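You operate a simulated robot arm through the tools that you are given. There is no shell and no other tool. Be economical: measure what you need, move in short steps, check, and stop when the job is done.

Carry out the task below with a simulated robot arm. There is one attempt and no reset: what you move stays moved.

## Task
Gauge the bore of the green cover: GO to the GOOD tray, NO GO to REWORK.
Fine: slide back at LOAD.

Only the result counts: the job must be done as asked and must still hold three seconds after the hand-in. Knocking over, shifting, dropping, spilling or breaking anything else fails it. Lids that push on must go on centred and level and be pressed home; caps that screw on are set level and turned clockwise until they are tight.

## Robot
A 7-joint arm with a two-finger parallel gripper, fixed in place. Base frame: the origin is at the foot of the arm, x ahead of it, y to its left, z up; the work surface is at about z = 80. Units: cm, degrees, N and s.
With the tool pointing down near the work surface it reaches from about 24 to 68 cm from the base axis. Its first joint turns from -66.0 to 66.0 degrees. Payload 2.4 kg.
Tool frame: the origin (TCP) lies between the finger pads and is the grasp point; the fingertips stand 3 cm ahead of it; z points along the fingers, y is the line along which they close. Largest opening 9.4 cm; finger width 2.8, thickness 1; the body of the gripper, 5 by 9.6 cm, starts 5.5 cm behind the TCP.
Orientation is that of the tool frame in the base frame, as a unit quaternion [w, x, y, z]. With the fingers straight down and closing along the base's y, the tool's x points along the base's -x, its y along +y and its z along -z.

## Interface
- The arm moves only by the tool move_arm. Its argument "targets" is a list of rows, each a list of 6 numbers: the shift along the tool's x, y, z in units of 250 mm (1.0 is 250 mm), then the turn, a rotation vector about the tool's x, y, z in units of 60 degrees (1.0 is 60 degrees). In form: [[tx, ty, tz, ax, ay, az], ...]. A call has 1 to 8 rows; each row is the pose to reach, as a shift and turn from the pose commanded when the call began, along the tool's axes at that moment. "hand" is the closure, from 0 (fully open) to 1 (shut), set as the call begins (left out, the last holds). A call with a number of a shift or a turn outside -1 to 1 is refused whole. A row lasts 0.2 s, in which the tool goes at most 5 cm and 8.6 degrees; a call with a longer step from one row to the next is refused whole, and so is a gripper value outside its range. Where a pose cannot be reached the arm comes as near as it can. A force on the tool above 90 N (or 10 N above the force at the start of the call, whichever is more), or a blocked arm, ends the call early, and 0.2 s more pass. The fingers move at their own pace (about 15.3 cm/s each) and stop on an object; they squeeze with about 45 N. The grip force told is the motor's: it shows also when the fingers shut on nothing. Time passes only in rows, and 0.2 s behind the last, so rows that repeat a pose let the fingers close. The reply holds the time, the measured pose of the TCP, the force on the tool along the base axes, the opening and the grip force, in the units named above and with some noise, with the torque about the TCP (base axes, N m) and any sound that the robot's microphone picked up.
- Cameras (640 x 400 px; columns grow to the right, rows downward): "scene" is fixed at [2.7, 45.97, 145.48]; the picture's right is [-0.86, -0.51, 0.00], its down [-0.23, 0.38, -0.89] and it looks along [0.46, -0.77, -0.45] (base axes); focal length 242 px, centre (320, 200). "wrist" rides on the gripper at [7.6, 1.4, -10.3] in the tool frame; the picture's right is [-0.18, 0.98, 0.00], its down [-0.75, -0.14, -0.64] and it looks along [-0.63, -0.12, 0.77] (tool axes); focal length 243 px, centre (320, 200). There is no depth. A picture from a camera that has moved, and an enlarged one, comes with that camera's place and axes in the base frame and with its lens.
- grab_frame(camera): a new picture of that camera. The clock stands still meanwhile.
- enlarge(camera, box): a new picture of the part [left, top, right, bottom] of that camera's present view, enlarged. The clock stands still meanwhile.
- close_job(): hands the job in; it is judged then, once.

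Work in short steps. Places have to be worked out from the pictures, the camera data and where the tool is seen: move nearer, look again, correct. Check each grasp and each placing, and mend what went wrong. You have 120 turns and 68 pictures in all, those below and enlarged ones among them. Open the gripper and draw the arm clear of the work before you hand the job in, unless the task says otherwise; then end with one line.

The tools are called by a JSON object that holds its "fn" and its "kwargs". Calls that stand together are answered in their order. move_arm: Moves the arm, as the interface text tells. Its arguments: {"type":"object","properties":{"targets":{"type":"array"},"hand":{"type":"number"}},"required":["targets"]} The other tools are called the same way: grab_frame (camera) takes a picture; enlarge (camera, box) takes an enlarged picture of a part of a camera's view; close_job () hands the job in.

At the start:

```text
time: 0.0
ee_pos: [29.05, -29.94, 130.74]
tool_rot: [0.0, 0.0, 1.0, 0.001]
contact_force: [0.1, 0.2, 0.3]
ft_torque: [0.0, 0.0, 0.04]
width: 9.38
gripper_force: 0.0
```

scene: 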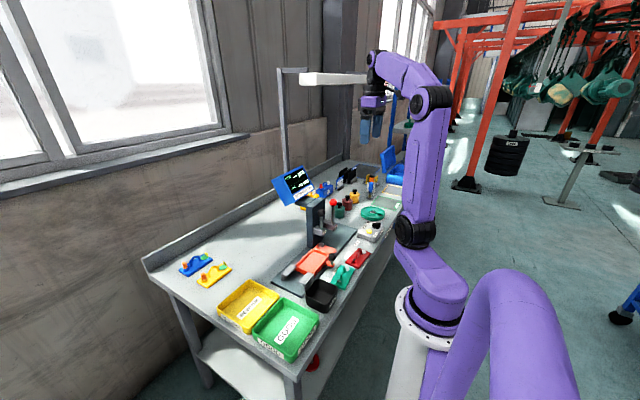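
wrist: 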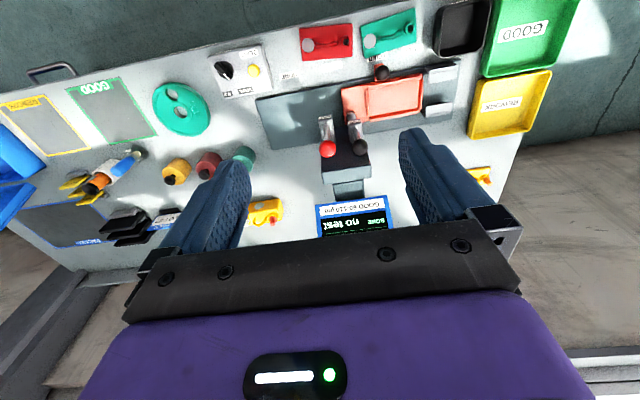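

I see a bench with a gauging station, trays and several covers. I'll look closer before moving.

{"fn": "enlarge", "kwargs": {"camera": "wrist", "box": [200, 0, 560, 225]}}

{"fn": "enlarge", "kwargs": {"camera": "scene", "box": [220, 160, 420, 360]}}

{"fn": "enlarge", "kwargs": {"camera": "wrist", "box": [0, 50, 280, 270]}}

```text
1.78 times, centred on (380, 112) of wrist
camera zoom: at [21.35, -28.34, 141.17], right [0.18, 0.98, 0.0], down [0.75, -0.14, 0.64], along [0.63, -0.12, -0.77], focal length 431 px, centre (213, 356)
```

zoom: 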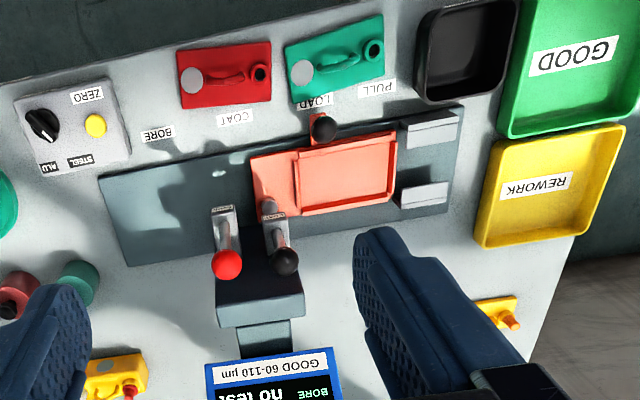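

```text
2.00 times, centred on (320, 260) of scene
camera zoom: at [2.7, 45.97, 145.48], right [-0.86, -0.51, 0.0], down [-0.23, 0.38, -0.89], along [0.46, -0.77, -0.45], focal length 483 px, centre (320, 80)
```

zoom: 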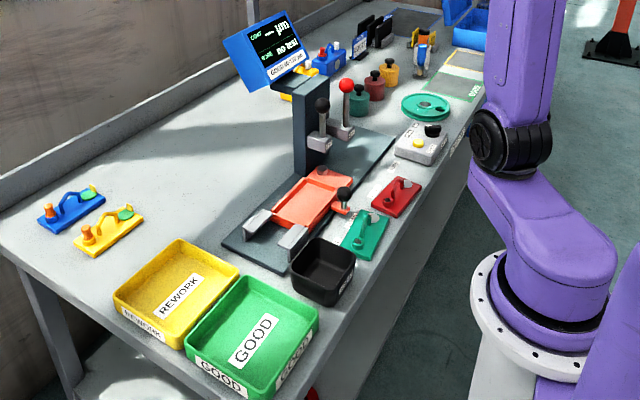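

```text
1.82 times, centred on (140, 160) of wrist
camera zoom: at [21.35, -28.34, 141.17], right [0.18, 0.98, 0.0], down [0.75, -0.14, 0.64], along [0.63, -0.12, -0.77], focal length 441 px, centre (647, 273)
```

zoom: 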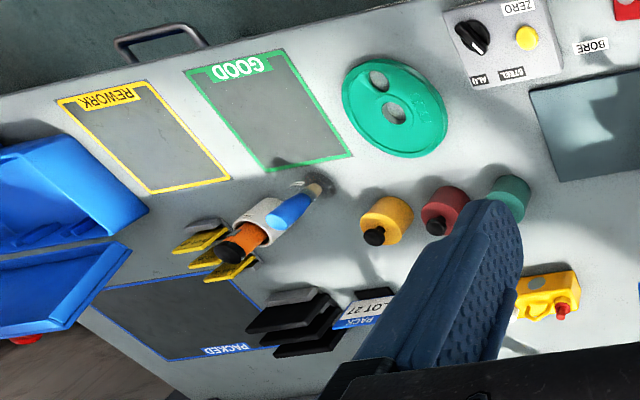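

I'll bring the wrist camera nearer to the gauging station to read its labels.

{"fn": "move_arm", "kwargs": {"targets": [[0.07, 0.08, 0.13, 0, 0, 0], [0.14, 0.16, 0.26, 0, 0, 0], [0.21, 0.24, 0.39, 0, 0, 0], [0.28, 0.32, 0.52, 0, 0, 0]], "hand": 0}}

{"fn": "grab_frame", "kwargs": {"camera": "wrist"}}

```text
time: 1.0
ee_pos: [22.03, -21.84, 117.91]
tool_rot: [0.0, -0.001, 1.0, 0.0]
contact_force: [0.1, 0.0, 0.0]
ft_torque: [0.0, 0.0, 0.01]
width: 9.39
gripper_force: 0.1
```

```text
62 pictures are left
camera wrist: at [14.32, -20.35, 128.21], right [0.18, 0.98, 0.0], down [0.75, -0.14, 0.64], along [0.63, -0.12, -0.77], focal length 243 px, centre (320, 200)
```

wrist: 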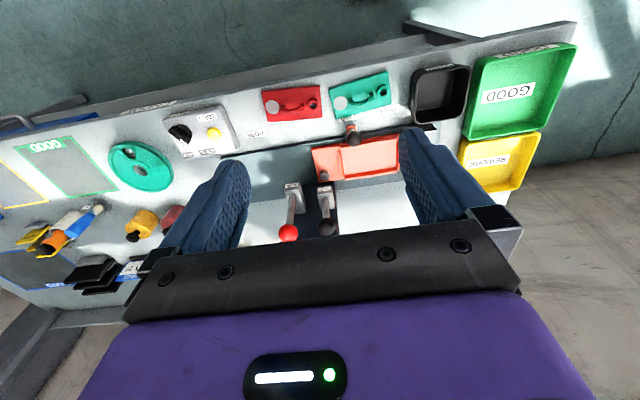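

{"fn": "enlarge", "kwargs": {"camera": "wrist", "box": [230, 70, 430, 245]}}

```text
2.29 times, centred on (330, 158) of wrist
camera zoom: at [14.32, -20.35, 128.21], right [0.18, 0.98, 0.0], down [0.75, -0.14, 0.64], along [0.63, -0.12, -0.77], focal length 555 px, centre (297, 297)
```

zoom: 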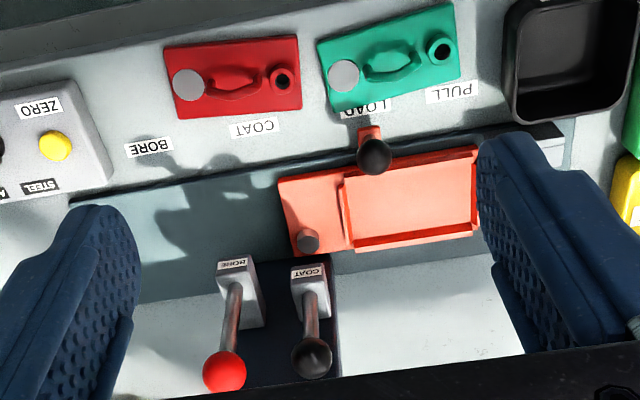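

Now a closer scene look at the station and display.

{"fn": "enlarge", "kwargs": {"camera": "scene", "box": [265, 160, 365, 235]}}

{"fn": "enlarge", "kwargs": {"camera": "scene", "box": [265, 220, 385, 310]}}

```text
5.33 times, centred on (315, 198) of scene
camera zoom: at [2.7, 45.97, 145.48], right [-0.86, -0.51, 0.0], down [-0.23, 0.38, -0.89], along [0.46, -0.77, -0.45], focal length 1289 px, centre (347, 213)
```

zoom: 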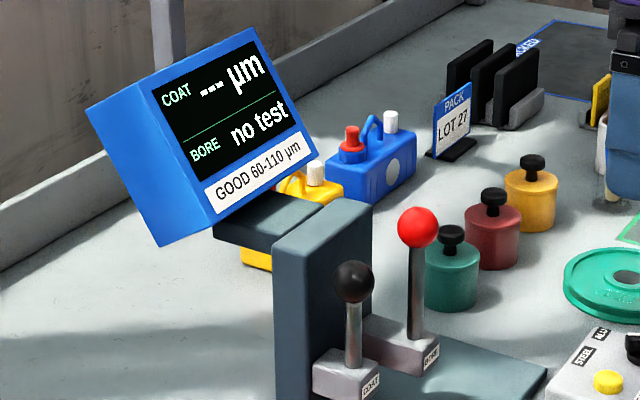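

```text
4.44 times, centred on (325, 265) of scene
camera zoom: at [2.7, 45.97, 145.48], right [-0.86, -0.51, 0.0], down [-0.23, 0.38, -0.89], along [0.46, -0.77, -0.45], focal length 1074 px, centre (298, -89)
```

zoom: 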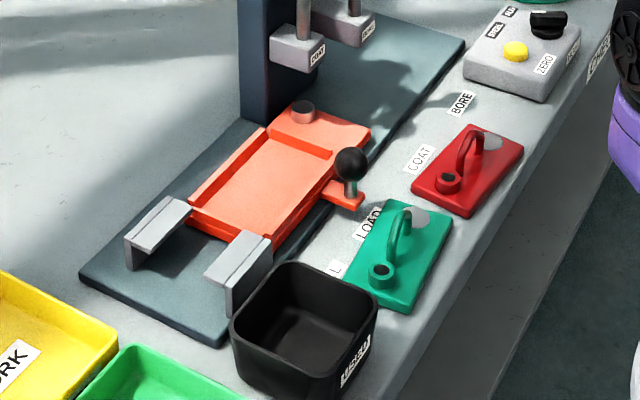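

Layout worked out: the green cover is at about (29.6, -15.9), its long axis turned ~6° off base y. The nest is at about (43, -15), the slide knob at (35.8, -17.9, 85.4) and the BORE lever ball at (42.6, -31, 101). I'll move above the green cover and turn the tool so that the fingers close across the handle loop.

{"fn": "move_arm", "kwargs": {"targets": [[-0.038, 0.03, 0.05, 0, 0, 0.125], [-0.076, 0.06, 0.1, 0, 0, 0.25], [-0.114, 0.09, 0.15, 0, 0, 0.375], [-0.152, 0.12, 0.2, 0, 0, 0.5], [-0.19, 0.15, 0.25, 0, 0, 0.625], [-0.228, 0.18, 0.3, 0, 0, 0.75], [-0.266, 0.21, 0.35, 0, 0, 0.875], [-0.304, 0.24, 0.4, 0, 0, 1.0]]}}

{"fn": "move_arm", "kwargs": {"targets": [[0, 0, 0, 0, 0, 0.14], [0, 0, 0, 0, 0, 0.28], [0, 0, 0, 0, 0, 0.4]]}}

{"fn": "grab_frame", "kwargs": {"camera": "wrist"}}

```text
time: 2.8
ee_pos: [29.69, -15.88, 107.83]
tool_rot: [0.0, 0.502, 0.865, 0.001]
contact_force: [-0.3, -0.3, 0.0]
ft_torque: [-0.01, 0.03, -0.03]
width: 9.41
gripper_force: 0.1
```

```text
time: 3.6
ee_pos: [29.71, -15.93, 107.89]
tool_rot: [0.0, 0.67, 0.742, 0.0]
contact_force: [0.8, -0.1, -0.8]
ft_torque: [0.03, 0.0, -0.03]
width: 9.42
gripper_force: 0.0
```

```text
58 pictures are left
camera wrist: at [30.24, -8.11, 118.2], right [1.0, -0.08, 0.0], down [-0.06, -0.76, 0.64], along [-0.05, -0.64, -0.77], focal length 243 px, centre (320, 200)
```

wrist: 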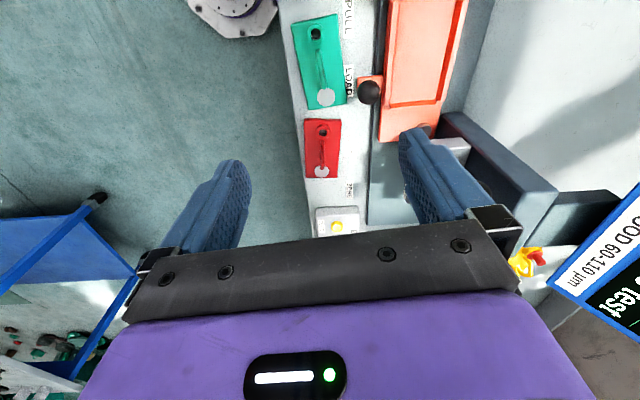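

{"fn": "enlarge", "kwargs": {"camera": "wrist", "box": [270, 0, 480, 135]}}

```text
2.96 times, centred on (375, 68) of wrist
camera zoom: at [30.24, -8.11, 118.2], right [1.0, -0.08, 0.0], down [-0.06, -0.76, 0.64], along [-0.05, -0.64, -0.77], focal length 719 px, centre (157, 593)
```

zoom: 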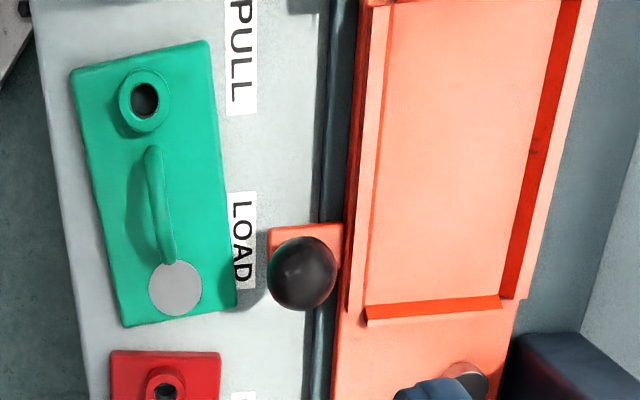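

The loop's apex is at z≈85.4, around (29.8, -15.3). I'll half-open the hand so it stays clear of the slide knob, then descend to z=93 and check.

{"fn": "move_arm", "kwargs": {"targets": [[0.006, 0.002, 0.15, 0, 0, 0], [0.012, 0.004, 0.3, 0, 0, 0], [0.018, 0.005, 0.45, 0, 0, 0], [0.024, 0.006, 0.596, 0, 0, 0], [0.024, 0.006, 0.596, 0, 0, 0]], "hand": 0.5}}

{"fn": "grab_frame", "kwargs": {"camera": "wrist"}}

{"fn": "enlarge", "kwargs": {"camera": "scene", "box": [310, 210, 410, 300]}}

```text
time: 4.8
ee_pos: [29.6, -15.35, 92.95]
tool_rot: [0.001, 0.669, 0.743, 0.0]
contact_force: [0.6, -0.7, -0.2]
ft_torque: [0.03, -0.03, -0.01]
width: 4.69
gripper_force: 0.0
```

```text
56 pictures are left
camera wrist: at [30.24, -7.51, 103.24], right [1.0, -0.08, 0.0], down [-0.06, -0.76, 0.64], along [-0.05, -0.64, -0.77], focal length 243 px, centre (320, 200)
```

wrist: 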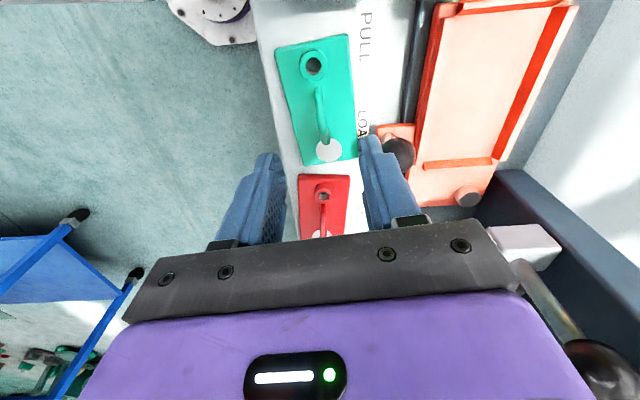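

```text
4.44 times, centred on (360, 255) of scene
camera zoom: at [2.7, 45.97, 145.48], right [-0.86, -0.51, 0.0], down [-0.23, 0.38, -0.89], along [0.46, -0.77, -0.45], focal length 1074 px, centre (142, -44)
```

zoom: 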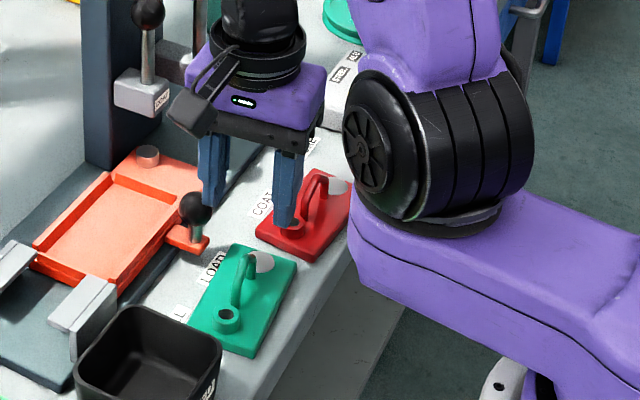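

The handle sits between the fingers as expected. I'll descend to z≈85.2.

{"fn": "move_arm", "kwargs": {"targets": [[0, 0.006, 0.1, 0, 0, 0], [0, 0.006, 0.2, 0, 0, 0], [0, 0.006, 0.27, 0, 0, 0], [0, 0.006, 0.31, 0, 0, 0]]}}

{"fn": "enlarge", "kwargs": {"camera": "wrist", "box": [220, 50, 440, 240]}}

```text
time: 5.8
ee_pos: [29.71, -15.19, 85.24]
tool_rot: [0.0, 0.669, 0.743, 0.0]
contact_force: [-0.8, -0.3, -0.6]
ft_torque: [0.02, 0.02, 0.03]
width: 4.72
gripper_force: 0.0
```

```text
2.11 times, centred on (330, 145) of wrist
camera zoom: at [30.28, -7.4, 95.56], right [1.0, -0.08, 0.0], down [-0.06, -0.76, 0.64], along [-0.05, -0.64, -0.77], focal length 511 px, centre (299, 316)
```

zoom: 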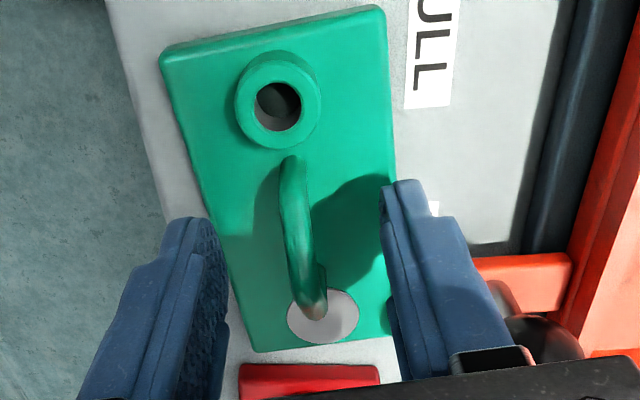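

The apex lies right at the TCP between the pads, so I close the hand.

{"fn": "move_arm", "kwargs": {"targets": [[0, 0, 0, 0, 0, 0], [0, 0, 0, 0, 0, 0], [0, 0, 0, 0, 0, 0]], "hand": 1}}

{"fn": "move_arm", "kwargs": {"targets": [[0, 0, -0.1, 0, 0, 0], [0, 0, -0.25, 0, 0, 0], [0, 0, -0.4, 0, 0, 0], [0, 0, -0.4, 0, 0, 0]]}}

{"fn": "grab_frame", "kwargs": {"camera": "wrist"}}

{"fn": "enlarge", "kwargs": {"camera": "scene", "box": [265, 200, 405, 300]}}

```text
time: 6.6
ee_pos: [29.7, -15.16, 85.17]
tool_rot: [0.001, 0.669, 0.743, 0.0]
contact_force: [0.4, 0.8, 0.9]
ft_torque: [-0.01, 0.03, 0.01]
width: 0.76
gripper_force: 41.2
```

```text
time: 7.6
ee_pos: [29.68, -15.31, 95.28]
tool_rot: [0.001, 0.669, 0.743, 0.0]
contact_force: [0.8, 1.3, -0.1]
ft_torque: [-0.01, 0.0, 0.01]
width: 0.0
gripper_force: 33.6
```

```text
53 pictures are left
camera wrist: at [30.35, -7.45, 105.57], right [1.0, -0.08, 0.0], down [-0.06, -0.76, 0.64], along [-0.05, -0.64, -0.77], focal length 243 px, centre (320, 200)
```

wrist: 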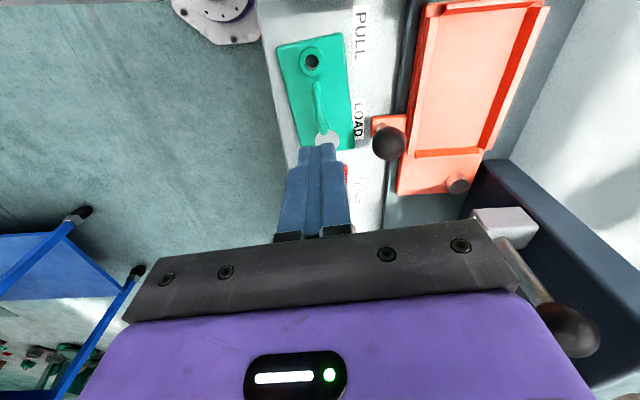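

```text
4.00 times, centred on (335, 250) of scene
camera zoom: at [2.7, 45.97, 145.48], right [-0.86, -0.51, 0.0], down [-0.23, 0.38, -0.89], along [0.46, -0.77, -0.45], focal length 967 px, centre (260, 0)
```

zoom: 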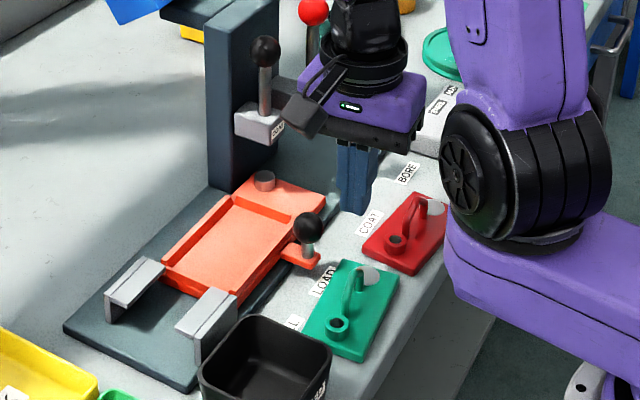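

The handle slipped out: my grip was at the very top of the arch, and the cover settled back where it was. I'll open, go lower until I nearly touch the plate, and lift more slowly.

{"fn": "move_arm", "kwargs": {"targets": [[0, 0, 0.0, 0, 0, 0], [0, 0, 0.15, 0, 0, 0], [0, 0, 0.3, 0, 0, 0], [0, 0, 0.4, 0, 0, 0], [0, 0, 0.42, 0, 0, 0]], "hand": 0.5}}

{"fn": "move_arm", "kwargs": {"targets": [[0, 0, 0.01, 0, 0, 0], [0, 0, 0.02, 0, 0, 0], [0, 0, 0.02, 0, 0, 0]]}}

{"fn": "enlarge", "kwargs": {"camera": "wrist", "box": [220, 50, 440, 240]}}

```text
time: 8.8
ee_pos: [29.77, -15.26, 84.64]
tool_rot: [0.0, 0.669, 0.743, 0.0]
contact_force: [0.3, 0.3, -0.1]
ft_torque: [0.02, 0.02, -0.02]
width: 4.71
gripper_force: 0.2
```

```text
time: 9.6
ee_pos: [29.79, -15.16, 84.26]
tool_rot: [0.0, 0.669, 0.743, 0.0]
contact_force: [0.4, -0.2, -0.2]
ft_torque: [-0.04, -0.01, 0.0]
width: 4.7
gripper_force: 0.2
```

```text
2.11 times, centred on (330, 145) of wrist
camera zoom: at [30.38, -7.46, 94.56], right [1.0, -0.08, 0.0], down [-0.06, -0.76, 0.64], along [-0.05, -0.64, -0.77], focal length 511 px, centre (299, 316)
```

zoom: 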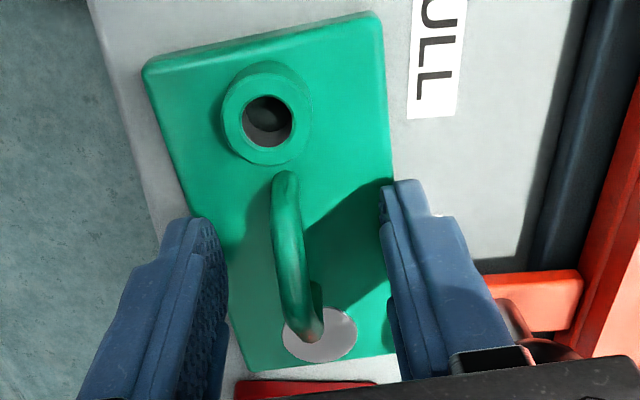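

No contact with the plate yet. I'll shift slightly toward the arch's middle (-y 0.5), go 0.5 lower, then close.

{"fn": "move_arm", "kwargs": {"targets": [[-0.02, 0, 0.01, 0, 0, 0], [-0.02, 0, 0.02, 0, 0, 0], [-0.02, 0, 0.02, 0, 0, 0]]}}

{"fn": "move_arm", "kwargs": {"targets": [[0, 0, 0, 0, 0, 0], [0, 0, 0, 0, 0, 0], [0, 0, 0, 0, 0, 0], [0, 0, 0, 0, 0, 0]], "hand": 1}}

{"fn": "move_arm", "kwargs": {"targets": [[0, 0, -0.01, 0, 0, 0], [0, 0, -0.025, 0, 0, 0], [0, 0, -0.04, 0, 0, 0], [0, 0, -0.04, 0, 0, 0]]}}

```text
time: 10.1
ee_pos: [29.82, -15.43, 84.02]
tool_rot: [-0.003, 0.668, 0.744, 0.0]
contact_force: [-2.5, 4.8, 24.8]
ft_torque: [0.09, -0.38, -0.03]
width: 4.71
gripper_force: 0.1
stopped in row 2: the force on the tool passed its limit at 107 N (the readings are from after the stop); the commanded pose is now the measured one
```

```text
time: 11.1
ee_pos: [29.8, -15.56, 84.22]
tool_rot: [0.0, 0.669, 0.744, -0.001]
contact_force: [-3.4, -1.5, 50.3]
ft_torque: [-0.29, -0.04, -0.16]
width: 1.11
gripper_force: 44.8
```

```text
time: 12.1
ee_pos: [29.85, -15.27, 85.11]
tool_rot: [-0.003, 0.668, 0.744, 0.0]
contact_force: [-0.6, -0.5, -1.7]
ft_torque: [0.03, 0.03, -0.02]
width: 1.14
gripper_force: 44.8
```

The pads now hold 1.14 cm of bar, so this is a full grip. I'll lift slowly and check.

{"fn": "move_arm", "kwargs": {"targets": [[0, 0, -0.04, 0, 0, 0], [0, 0, -0.1, 0, 0, 0], [0, 0, -0.18, 0, 0, 0], [0, 0, -0.26, 0, 0, 0], [0, 0, -0.3, 0, 0, 0], [0, 0, -0.3, 0, 0, 0]]}}

{"fn": "grab_frame", "kwargs": {"camera": "wrist"}}

{"fn": "enlarge", "kwargs": {"camera": "scene", "box": [265, 200, 405, 300]}}

```text
time: 13.5
ee_pos: [29.77, -15.4, 92.6]
tool_rot: [-0.003, 0.668, 0.744, 0.0]
contact_force: [-0.1, 0.1, -3.1]
ft_torque: [0.01, 0.0, 0.02]
width: 1.15
gripper_force: 45.0
```

```text
50 pictures are left
camera wrist: at [30.39, -7.6, 103.04], right [1.0, -0.08, 0.0], down [-0.06, -0.77, 0.64], along [-0.05, -0.64, -0.77], focal length 243 px, centre (320, 200)
```

wrist: 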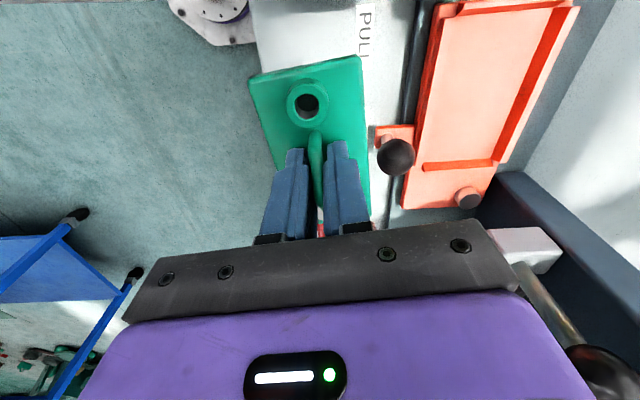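

```text
4.00 times, centred on (335, 250) of scene
camera zoom: at [2.7, 45.97, 145.48], right [-0.86, -0.51, 0.0], down [-0.23, 0.38, -0.89], along [0.46, -0.77, -0.45], focal length 967 px, centre (260, 0)
```

zoom: 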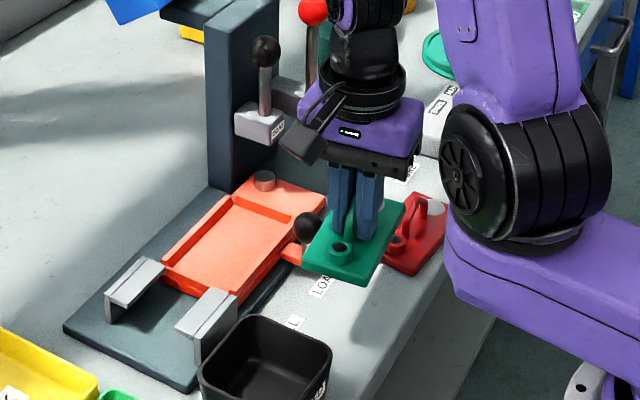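

The cover is held level. I'll zoom in on the nest to fix its walls precisely.

{"fn": "enlarge", "kwargs": {"camera": "wrist", "box": [370, 0, 600, 230]}}

{"fn": "enlarge", "kwargs": {"camera": "scene", "box": [270, 235, 350, 300]}}

```text
1.74 times, centred on (485, 115) of wrist
camera zoom: at [30.39, -7.6, 103.04], right [1.0, -0.08, 0.0], down [-0.06, -0.77, 0.64], along [-0.05, -0.64, -0.77], focal length 422 px, centre (33, 348)
```

zoom: 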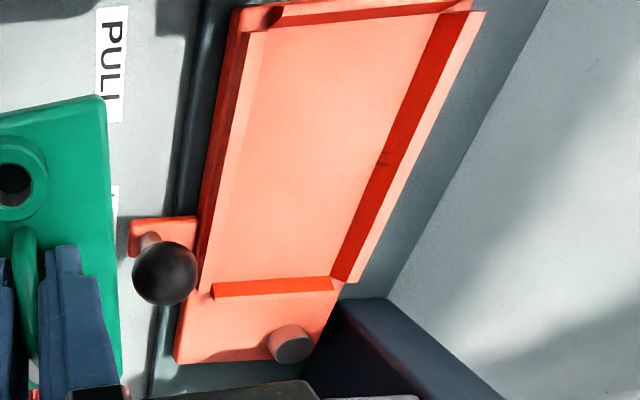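

```text
6.15 times, centred on (310, 268) of scene
camera zoom: at [2.7, 45.97, 145.48], right [-0.86, -0.51, 0.0], down [-0.23, 0.38, -0.89], along [0.46, -0.77, -0.45], focal length 1487 px, centre (382, -215)
```

zoom: 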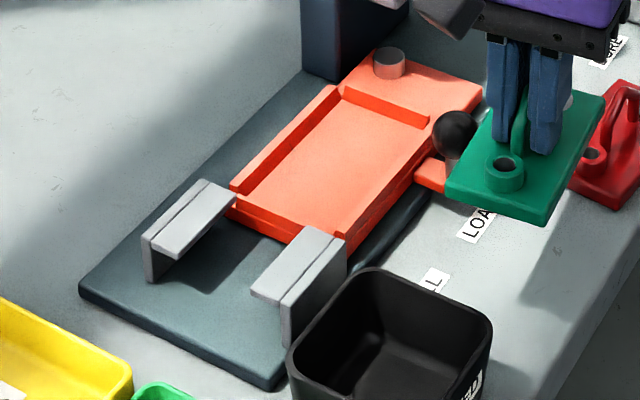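

The nest has walls on the near, far and -y sides and is open toward +y. The interior is x≈39.5 to 46.3, the stop is at y≈-20.9 and the floor at z≈82.3. I'll move above it, square to base, and check the alignment.

{"fn": "move_arm", "kwargs": {"targets": [[-0.008, 0.1, 0, 0, 0, 0.02], [-0.016, 0.22, 0, 0, 0, 0.05], [-0.024, 0.34, 0, 0, 0, 0.08], [-0.032, 0.45, 0, 0, 0, 0.1], [-0.04, 0.523, 0, 0, 0, 0.103], [-0.04, 0.523, 0, 0, 0, 0.103]]}}

{"fn": "grab_frame", "kwargs": {"camera": "wrist"}}

{"fn": "enlarge", "kwargs": {"camera": "scene", "box": [260, 205, 360, 295]}}

```text
time: 14.9
ee_pos: [42.89, -15.01, 92.8]
tool_rot: [-0.002, 0.707, 0.707, 0.0]
contact_force: [0.9, 1.3, -1.4]
ft_torque: [0.03, -0.01, 0.0]
width: 1.13
gripper_force: 44.9
```

```text
46 pictures are left
camera wrist: at [44.43, -7.36, 103.07], right [0.98, -0.18, 0.0], down [-0.14, -0.75, 0.64], along [-0.12, -0.63, -0.77], focal length 243 px, centre (320, 200)
```

wrist: 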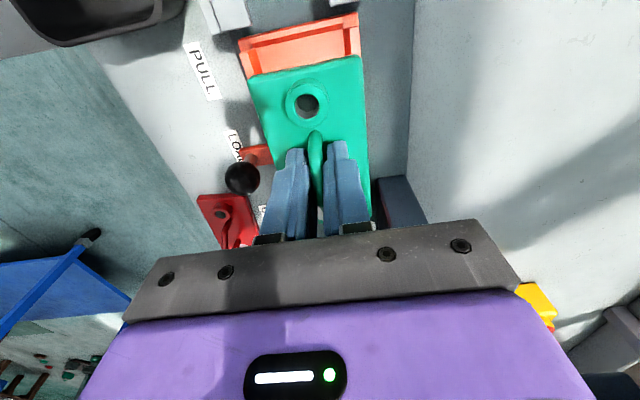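

```text
4.44 times, centred on (310, 250) of scene
camera zoom: at [2.71, 45.97, 145.48], right [-0.86, -0.51, 0.0], down [-0.23, 0.38, -0.89], along [0.46, -0.77, -0.45], focal length 1074 px, centre (364, -22)
```

zoom: 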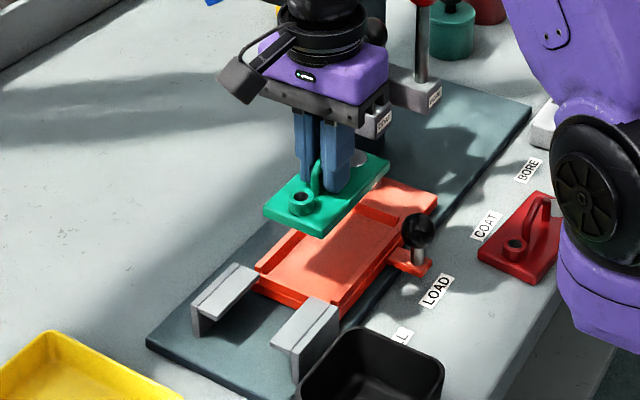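

{"fn": "enlarge", "kwargs": {"camera": "wrist", "box": [220, 0, 390, 110]}}

```text
3.64 times, centred on (305, 55) of wrist
camera zoom: at [44.43, -7.36, 103.07], right [0.98, -0.18, 0.0], down [-0.14, -0.75, 0.64], along [-0.12, -0.63, -0.77], focal length 882 px, centre (374, 727)
```

zoom: 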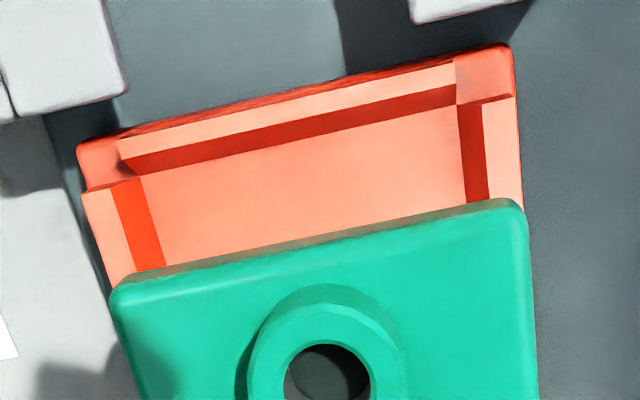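

Relative to the nest walls, the cover must shift about 0.6 cm in -x and 0.2 cm in +y. I'll correct that and descend to just above the walls.

{"fn": "move_arm", "kwargs": {"targets": [[0.009, -0.024, 0.05, 0, 0, 0], [0.009, -0.024, 0.11, 0, 0, 0], [0.009, -0.024, 0.16, 0, 0, 0], [0.009, -0.024, 0.18, 0, 0, 0], [0.009, -0.024, 0.18, 0, 0, 0]]}}

{"fn": "enlarge", "kwargs": {"camera": "wrist", "box": [220, 0, 390, 180]}}

{"fn": "enlarge", "kwargs": {"camera": "scene", "box": [270, 230, 350, 290]}}

```text
time: 16.1
ee_pos: [42.4, -14.76, 88.04]
tool_rot: [-0.002, 0.707, 0.707, 0.0]
contact_force: [0.3, 1.4, -3.2]
ft_torque: [0.01, -0.01, -0.02]
width: 1.16
gripper_force: 44.9
```

```text
2.22 times, centred on (305, 90) of wrist
camera zoom: at [43.73, -7.14, 98.46], right [0.98, -0.18, 0.0], down [-0.14, -0.75, 0.64], along [-0.12, -0.63, -0.77], focal length 539 px, centre (353, 444)
```

zoom: 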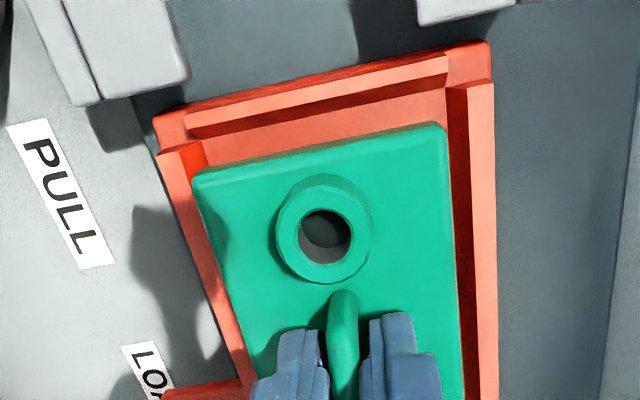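

```text
6.67 times, centred on (310, 260) of scene
camera zoom: at [2.7, 45.97, 145.48], right [-0.86, -0.51, 0.0], down [-0.23, 0.38, -0.89], along [0.46, -0.77, -0.45], focal length 1611 px, centre (387, -200)
```

zoom: 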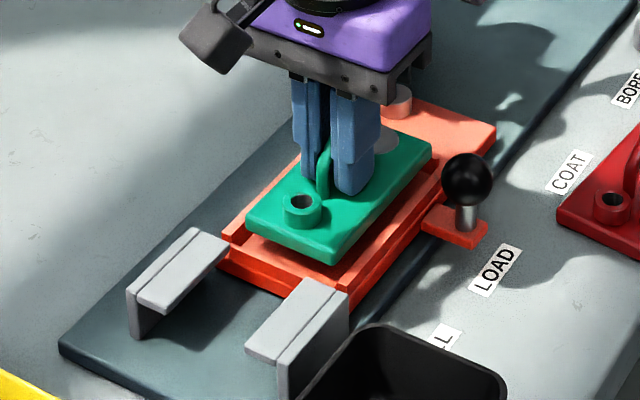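

The cover is over the nest with clearance all round. I'll lower it gently.

{"fn": "move_arm", "kwargs": {"targets": [[0, 0.002, 0.02, 0, 0, 0], [0, 0.002, 0.035, 0, 0, 0], [0, 0.002, 0.05, 0, 0, 0], [0, 0.002, 0.06, 0, 0, 0]]}}

{"fn": "enlarge", "kwargs": {"camera": "wrist", "box": [220, 0, 390, 180]}}

```text
time: 17.1
ee_pos: [42.42, -14.9, 86.8]
tool_rot: [0.001, 0.708, 0.706, 0.0]
contact_force: [-10.2, 3.5, 48.6]
ft_torque: [-0.09, 0.18, -0.12]
width: 1.14
gripper_force: 44.9
```

```text
2.22 times, centred on (305, 90) of wrist
camera zoom: at [43.78, -7.14, 97.14], right [0.98, -0.19, 0.0], down [-0.14, -0.75, 0.64], along [-0.12, -0.63, -0.77], focal length 539 px, centre (353, 444)
```

zoom: 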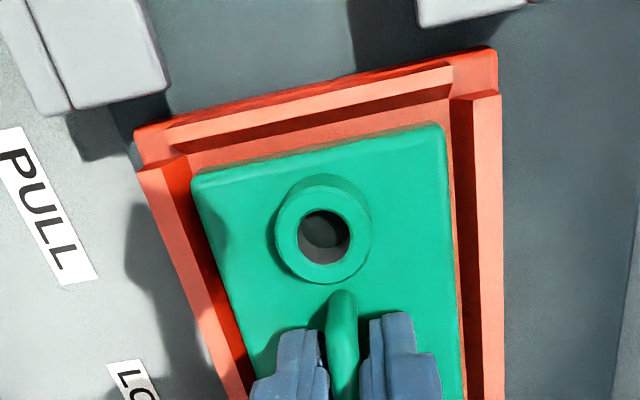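

Contact is flat: 48 N with hardly any torque, at the expected seat height, and there is a gap to every visible wall. I'll ease the push and open just enough.

{"fn": "move_arm", "kwargs": {"targets": [[0, 0, -0.008, 0, 0, 0], [0, 0, -0.008, 0, 0, 0]]}}

{"fn": "move_arm", "kwargs": {"targets": [[0, 0, 0, 0, 0, 0], [0, 0, 0, 0, 0, 0], [0, 0, -0.05, 0, 0, 0], [0, 0, -0.15, 0, 0, 0], [0, 0, -0.3, 0, 0, 0], [0, 0, -0.45, 0, 0, 0]], "hand": 0.7}}

{"fn": "grab_frame", "kwargs": {"camera": "wrist"}}

{"fn": "enlarge", "kwargs": {"camera": "scene", "box": [260, 160, 380, 300]}}

```text
time: 17.7
ee_pos: [42.49, -14.76, 86.77]
tool_rot: [-0.001, 0.707, 0.707, 0.001]
contact_force: [-1.6, -0.8, 17.7]
ft_torque: [-0.52, -0.21, -0.16]
width: 1.16
gripper_force: 44.9
```

```text
time: 19.1
ee_pos: [42.36, -14.69, 98.0]
tool_rot: [-0.002, 0.707, 0.707, 0.0]
contact_force: [-0.1, 0.5, -0.7]
ft_torque: [-0.02, -0.01, -0.03]
width: 2.82
gripper_force: 0.1
```

```text
40 pictures are left
camera wrist: at [43.82, -6.95, 108.42], right [0.98, -0.18, 0.0], down [-0.14, -0.75, 0.64], along [-0.12, -0.63, -0.77], focal length 243 px, centre (320, 200)
```

wrist: 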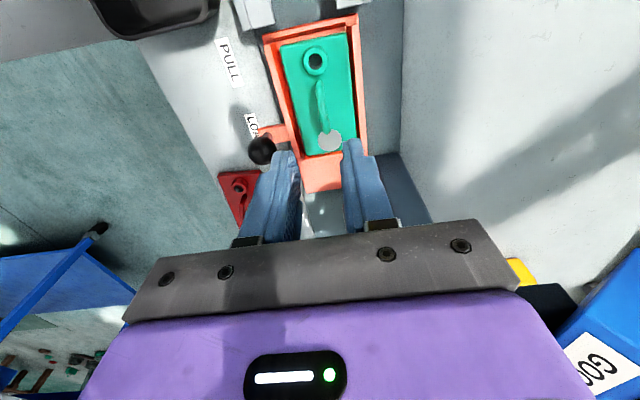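

```text
2.86 times, centred on (320, 230) of scene
camera zoom: at [2.7, 45.97, 145.48], right [-0.86, -0.51, 0.0], down [-0.23, 0.38, -0.89], along [0.46, -0.77, -0.45], focal length 691 px, centre (320, 114)
```

zoom: 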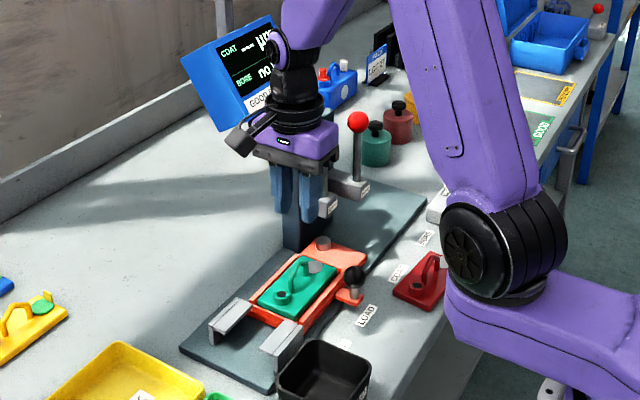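

The cover sits inside the nest. Next is the slide knob at about (35.8, -17.9, 85.4): I'll turn the tool back so the fingers close along y and move above the knob.

{"fn": "move_arm", "kwargs": {"targets": [[-0.016, -0.033, 0, 0, 0, -0.125], [-0.032, -0.066, 0, 0, 0, -0.25], [-0.048, -0.099, 0, 0, 0, -0.375], [-0.064, -0.132, 0, 0, 0, -0.5], [-0.08, -0.165, 0, 0, 0, -0.625], [-0.096, -0.198, 0, 0, 0, -0.75], [-0.112, -0.231, 0, 0, 0, -0.875], [-0.128, -0.264, 0, 0, 0, -1.0]], "hand": 0.5}}

{"fn": "move_arm", "kwargs": {"targets": [[0, 0, 0, 0, 0, -0.14], [0, 0, 0, 0, 0, -0.28], [0, 0, 0, 0, 0, -0.42], [0, 0, 0, 0, 0, -0.5], [0, 0, 0, 0, 0, -0.5]]}}

{"fn": "grab_frame", "kwargs": {"camera": "wrist"}}

```text
time: 20.9
ee_pos: [35.93, -18.14, 98.34]
tool_rot: [-0.002, 0.258, 0.966, 0.0]
contact_force: [-0.7, 0.4, 1.0]
ft_torque: [0.01, -0.01, 0.01]
width: 4.7
gripper_force: 0.0
```

```text
time: 22.1
ee_pos: [35.8, -18.07, 98.15]
tool_rot: [-0.001, 0.0, 1.0, 0.001]
contact_force: [0.6, 0.2, -0.4]
ft_torque: [-0.03, 0.02, 0.01]
width: 4.72
gripper_force: 0.2
```

```text
38 pictures are left
camera wrist: at [28.15, -16.5, 108.41], right [0.18, 0.98, 0.0], down [0.76, -0.14, 0.64], along [0.63, -0.12, -0.77], focal length 243 px, centre (320, 200)
```

wrist: 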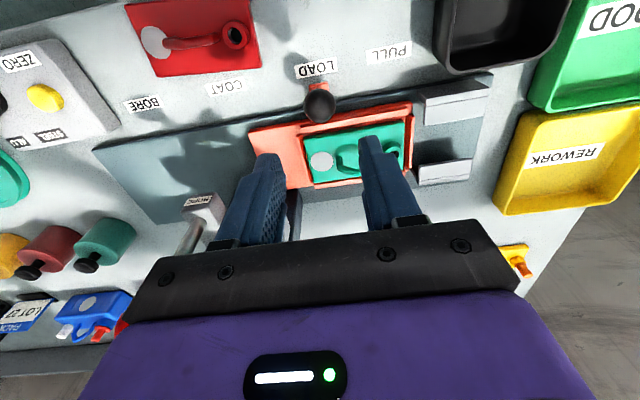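

The knob is confirmed at (35.8, -18.0). I'll descend around it and close.

{"fn": "move_arm", "kwargs": {"targets": [[0, 0, 0.15, 0, 0, 0], [0, 0, 0.3, 0, 0, 0], [0, 0, 0.42, 0, 0, 0], [0, 0, 0.474, 0, 0, 0], [0, 0, 0.474, 0, 0, 0]]}}

{"fn": "move_arm", "kwargs": {"targets": [[0, 0, 0, 0, 0, 0], [0, 0, 0, 0, 0, 0], [0, 0, 0, 0, 0, 0]], "hand": 1}}

{"fn": "grab_frame", "kwargs": {"camera": "wrist"}}

```text
time: 23.3
ee_pos: [35.89, -17.79, 86.15]
tool_rot: [-0.001, 0.0, 1.0, 0.001]
contact_force: [-0.1, 0.4, -0.5]
ft_torque: [0.01, 0.03, 0.02]
width: 4.7
gripper_force: 0.0
```

```text
time: 24.1
ee_pos: [35.74, -17.89, 86.15]
tool_rot: [-0.001, 0.0, 1.0, 0.001]
contact_force: [0.2, -4.1, -10.8]
ft_torque: [-0.07, -0.48, -0.03]
width: 2.96
gripper_force: 45.5
```

```text
37 pictures are left
camera wrist: at [28.18, -16.36, 96.51], right [0.18, 0.98, 0.0], down [0.76, -0.14, 0.64], along [0.63, -0.12, -0.77], focal length 243 px, centre (320, 200)
```

wrist: 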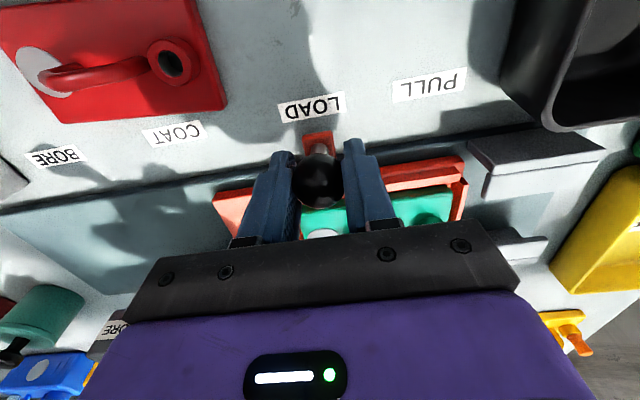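

The knob is gripped (2.96 cm). I'll slide toward -y to the COAT position first and listen for a detent.

{"fn": "move_arm", "kwargs": {"targets": [[0, -0.03, 0, 0, 0, 0], [0, -0.08, 0, 0, 0, 0], [0, -0.14, 0, 0, 0, 0], [0, -0.2, 0, 0, 0, 0], [0, -0.26, 0, 0, 0, 0], [0, -0.32, 0, 0, 0, 0], [0, -0.38, 0, 0, 0, 0], [0, -0.4, 0, 0, 0, 0]]}}

{"fn": "move_arm", "kwargs": {"targets": [[0, -0.05, 0, 0, 0, 0], [0, -0.1, 0, 0, 0, 0], [0, -0.16, 0, 0, 0, 0], [0, -0.22, 0, 0, 0, 0], [0, -0.28, 0, 0, 0, 0], [0, -0.33, 0, 0, 0, 0], [0, -0.37, 0, 0, 0, 0], [0, -0.395, 0, 0, 0, 0]]}}

{"fn": "enlarge", "kwargs": {"camera": "scene", "box": [270, 165, 400, 285]}}

{"fn": "grab_frame", "kwargs": {"camera": "wrist"}}

```text
time: 25.9
ee_pos: [35.82, -27.84, 86.22]
tool_rot: [-0.001, 0.001, 1.0, 0.002]
contact_force: [4.2, -0.3, -35.5]
ft_torque: [-0.03, -0.81, 0.09]
width: 2.94
gripper_force: 45.1
```

```text
time: 27.7
ee_pos: [35.84, -37.89, 86.17]
tool_rot: [-0.001, -0.001, 1.0, 0.001]
contact_force: [3.8, -1.7, -19.8]
ft_torque: [-0.13, -0.08, -0.02]
width: 2.96
gripper_force: 44.9
```

```text
3.33 times, centred on (335, 225) of scene
camera zoom: at [2.74, 45.94, 145.49], right [-0.86, -0.51, 0.0], down [-0.23, 0.38, -0.89], along [0.46, -0.77, -0.45], focal length 806 px, centre (270, 117)
```

zoom: 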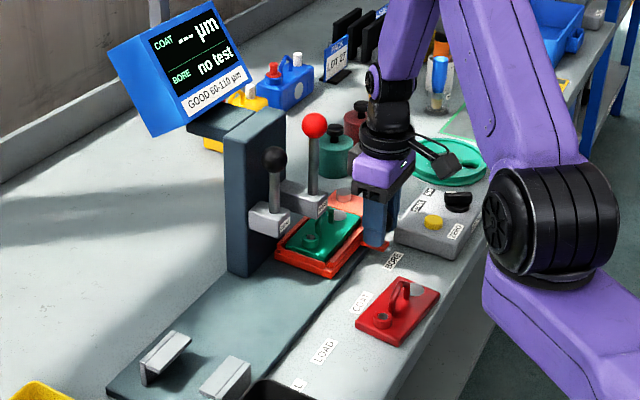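

```text
35 pictures are left
camera wrist: at [28.16, -36.39, 96.55], right [0.18, 0.98, 0.0], down [0.75, -0.14, 0.64], along [0.63, -0.12, -0.77], focal length 243 px, centre (320, 200)
```

wrist: 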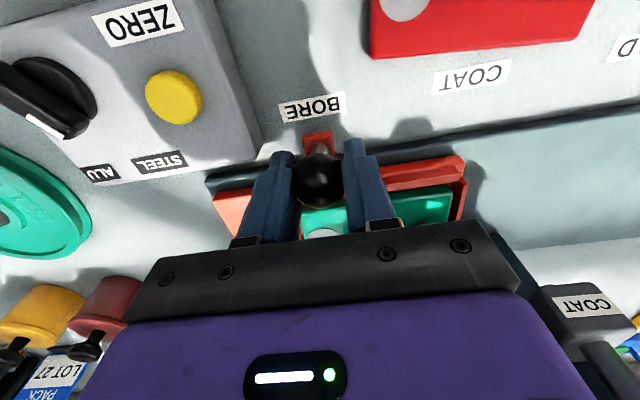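

The slide is aligned with the BORE label exactly as it was with LOAD. I'll release the knob, rise straight up, and look at the bore and plunger.

{"fn": "move_arm", "kwargs": {"targets": [[0, 0, 0, 0, 0, 0], [0, 0, 0, 0, 0, 0], [0, 0, -0.1, 0, 0, 0], [0, 0, -0.25, 0, 0, 0], [0.1, 0, -0.4, 0, 0, 0], [0.2, 0.05, -0.5, 0, 0, 0], [0.3, 0.1, -0.6, 0, 0, 0]], "hand": 0.5}}

{"fn": "grab_frame", "kwargs": {"camera": "wrist"}}

{"fn": "enlarge", "kwargs": {"camera": "scene", "box": [300, 185, 370, 255]}}

```text
time: 29.3
ee_pos: [28.26, -35.44, 101.35]
tool_rot: [-0.001, 0.0, 1.0, 0.001]
contact_force: [0.4, 0.5, 0.6]
ft_torque: [0.01, 0.0, -0.05]
width: 4.7
gripper_force: 0.0
```

```text
34 pictures are left
camera wrist: at [20.67, -33.94, 111.74], right [0.18, 0.98, 0.0], down [0.76, -0.14, 0.64], along [0.63, -0.12, -0.77], focal length 243 px, centre (320, 200)
```

wrist: 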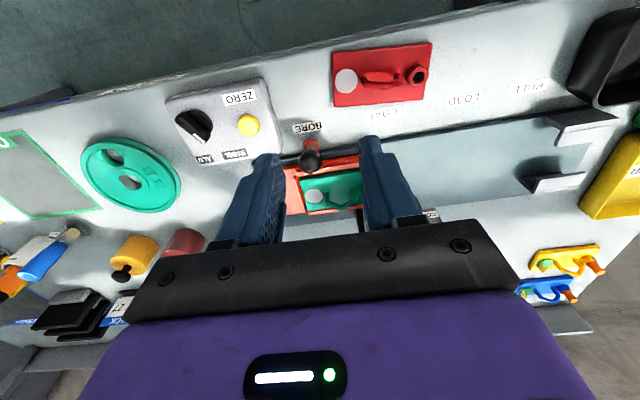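

```text
5.71 times, centred on (335, 220) of scene
camera zoom: at [2.7, 45.97, 145.48], right [-0.86, -0.51, 0.0], down [-0.23, 0.38, -0.89], along [0.46, -0.77, -0.45], focal length 1381 px, centre (234, 86)
```

zoom: 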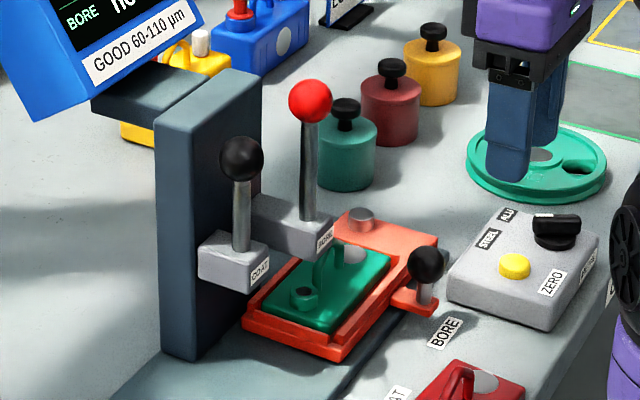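

The bore boss is under the BORE arm at about (42.7, -31.3). The BORE lever ball is red, at about (42.6, -31, 101). I'll go above it to check its position.

{"fn": "move_arm", "kwargs": {"targets": [[0, 0, -0.18, 0, 0, 0], [0, 0.03, -0.36, 0, 0, 0], [-0.1, 0.08, -0.48, 0, 0, 0], [-0.25, 0.12, -0.5, 0, 0, 0], [-0.4, 0.16, -0.5, 0, 0, 0], [-0.52, 0.176, -0.5, 0, 0, 0], [-0.52, 0.176, -0.5, 0, 0, 0]]}}

{"fn": "grab_frame", "kwargs": {"camera": "wrist"}}

{"fn": "enlarge", "kwargs": {"camera": "scene", "box": [285, 145, 385, 255]}}

```text
time: 30.9
ee_pos: [41.55, -30.92, 113.84]
tool_rot: [-0.002, 0.0, 1.0, 0.001]
contact_force: [0.0, -0.5, -0.1]
ft_torque: [0.0, -0.01, 0.0]
width: 4.7
gripper_force: 0.1
```

```text
32 pictures are left
camera wrist: at [33.86, -29.5, 124.16], right [0.18, 0.98, 0.0], down [0.76, -0.14, 0.64], along [0.63, -0.12, -0.77], focal length 243 px, centre (320, 200)
```

wrist: 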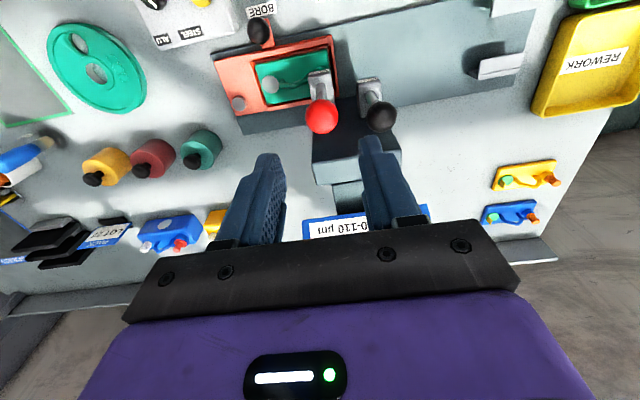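

```text
3.64 times, centred on (335, 200) of scene
camera zoom: at [2.7, 45.97, 145.48], right [-0.86, -0.51, 0.0], down [-0.23, 0.38, -0.89], along [0.46, -0.77, -0.45], focal length 879 px, centre (266, 200)
```

zoom: 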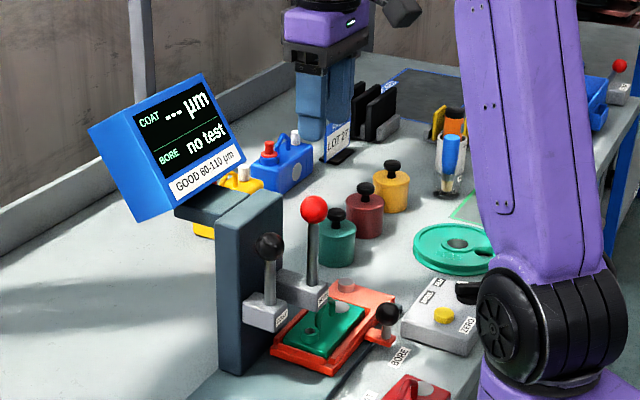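

{"fn": "enlarge", "kwargs": {"camera": "wrist", "box": [240, 20, 420, 160]}}

```text
2.86 times, centred on (330, 90) of wrist
camera zoom: at [33.86, -29.5, 124.16], right [0.18, 0.98, 0.0], down [0.76, -0.14, 0.64], along [0.63, -0.12, -0.77], focal length 693 px, centre (291, 514)
```

zoom: 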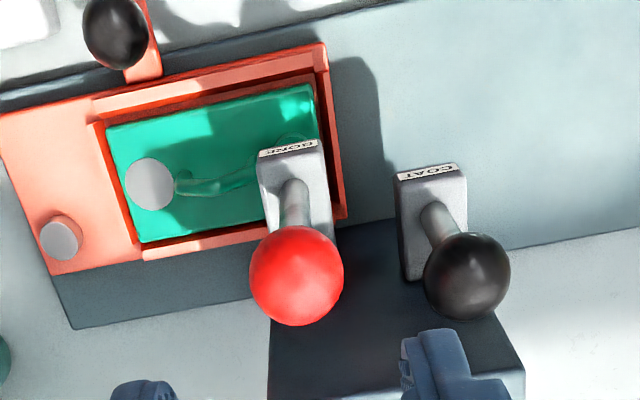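

The rods look like vertical plungers: the BORE rod (42.4, -31.0) is directly over the bore, and the COAT rod is directly over the reference disc when at LOAD. I'll descend around the red ball and grip it.

{"fn": "move_arm", "kwargs": {"targets": [[-0.036, -0.005, 0.1, 0, 0, 0], [-0.036, -0.005, 0.25, 0, 0, 0], [-0.036, -0.005, 0.4, 0, 0, 0], [-0.036, -0.005, 0.5, 0, 0, 0], [-0.036, -0.005, 0.5, 0, 0, 0]]}}

{"fn": "grab_frame", "kwargs": {"camera": "wrist"}}

```text
time: 32.1
ee_pos: [42.37, -31.13, 101.08]
tool_rot: [-0.001, 0.001, 1.0, 0.001]
contact_force: [-0.4, -0.2, -0.1]
ft_torque: [-0.02, -0.03, 0.01]
width: 4.72
gripper_force: 0.0
```

```text
29 pictures are left
camera wrist: at [34.7, -29.61, 111.44], right [0.18, 0.98, 0.0], down [0.76, -0.14, 0.64], along [0.63, -0.12, -0.77], focal length 243 px, centre (320, 200)
```

wrist: 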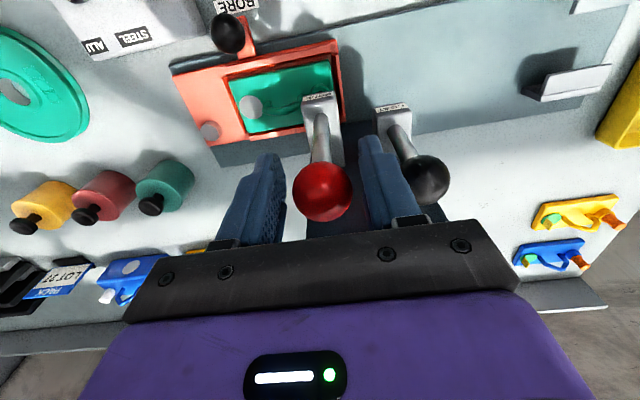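

The ball is centred. I'll grip it and try a small downward press to feel how it moves.

{"fn": "move_arm", "kwargs": {"targets": [[0, 0, 0, 0, 0, 0], [0, 0, 0, 0, 0, 0], [0, 0, 0, 0, 0, 0]], "hand": 1}}

{"fn": "move_arm", "kwargs": {"targets": [[0, 0, 0.008, 0, 0, 0], [0, 0, 0.016, 0, 0, 0], [0, 0, 0.016, 0, 0, 0]]}}

```text
time: 32.9
ee_pos: [42.39, -30.98, 101.05]
tool_rot: [-0.002, -0.001, 1.0, 0.001]
contact_force: [-1.1, 8.1, -1.9]
ft_torque: [0.01, 0.02, 0.04]
width: 3.08
gripper_force: 44.9
```

```text
time: 33.7
ee_pos: [42.43, -31.1, 100.66]
tool_rot: [-0.001, 0.0, 1.0, 0.001]
contact_force: [5.0, 11.1, 1.5]
ft_torque: [-0.07, 0.29, 0.1]
width: 3.08
gripper_force: 45.2
```

Little resistance downward. I'll continue in small steps.

{"fn": "move_arm", "kwargs": {"targets": [[0, 0, 0.012, 0, 0, 0], [0, 0, 0.024, 0, 0, 0], [0, 0, 0.036, 0, 0, 0], [0, 0, 0.048, 0, 0, 0], [0, 0, 0.048, 0, 0, 0]]}}

{"fn": "grab_frame", "kwargs": {"camera": "wrist"}}

```text
time: 34.9
ee_pos: [42.29, -30.94, 99.52]
tool_rot: [0.0, -0.001, 1.0, 0.0]
contact_force: [15.2, 11.3, 2.3]
ft_torque: [0.01, 0.12, -0.09]
width: 3.07
gripper_force: 45.0
```

```text
28 pictures are left
camera wrist: at [34.68, -29.51, 109.84], right [0.18, 0.98, 0.0], down [0.75, -0.14, 0.64], along [0.63, -0.12, -0.77], focal length 243 px, centre (320, 200)
```

wrist: 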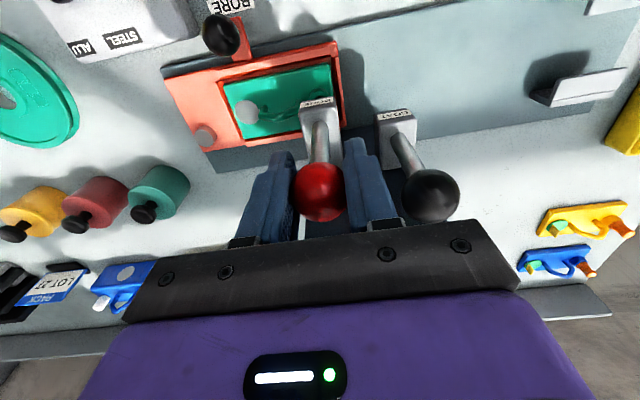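

{"fn": "enlarge", "kwargs": {"camera": "scene", "box": [285, 165, 375, 255]}}

```text
4.44 times, centred on (330, 210) of scene
camera zoom: at [2.74, 46.0, 145.47], right [-0.86, -0.51, 0.0], down [-0.23, 0.38, -0.89], along [0.46, -0.77, -0.45], focal length 1074 px, centre (276, 156)
```

zoom: 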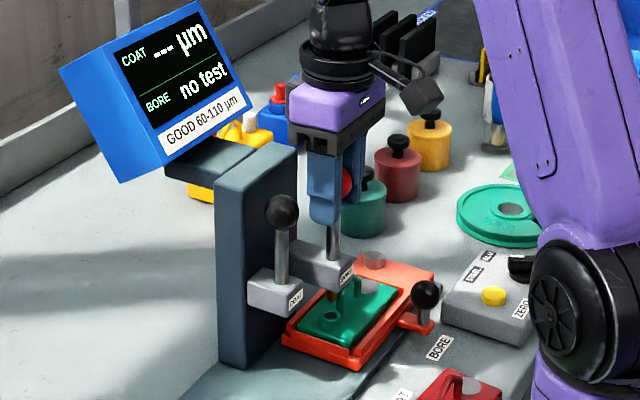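

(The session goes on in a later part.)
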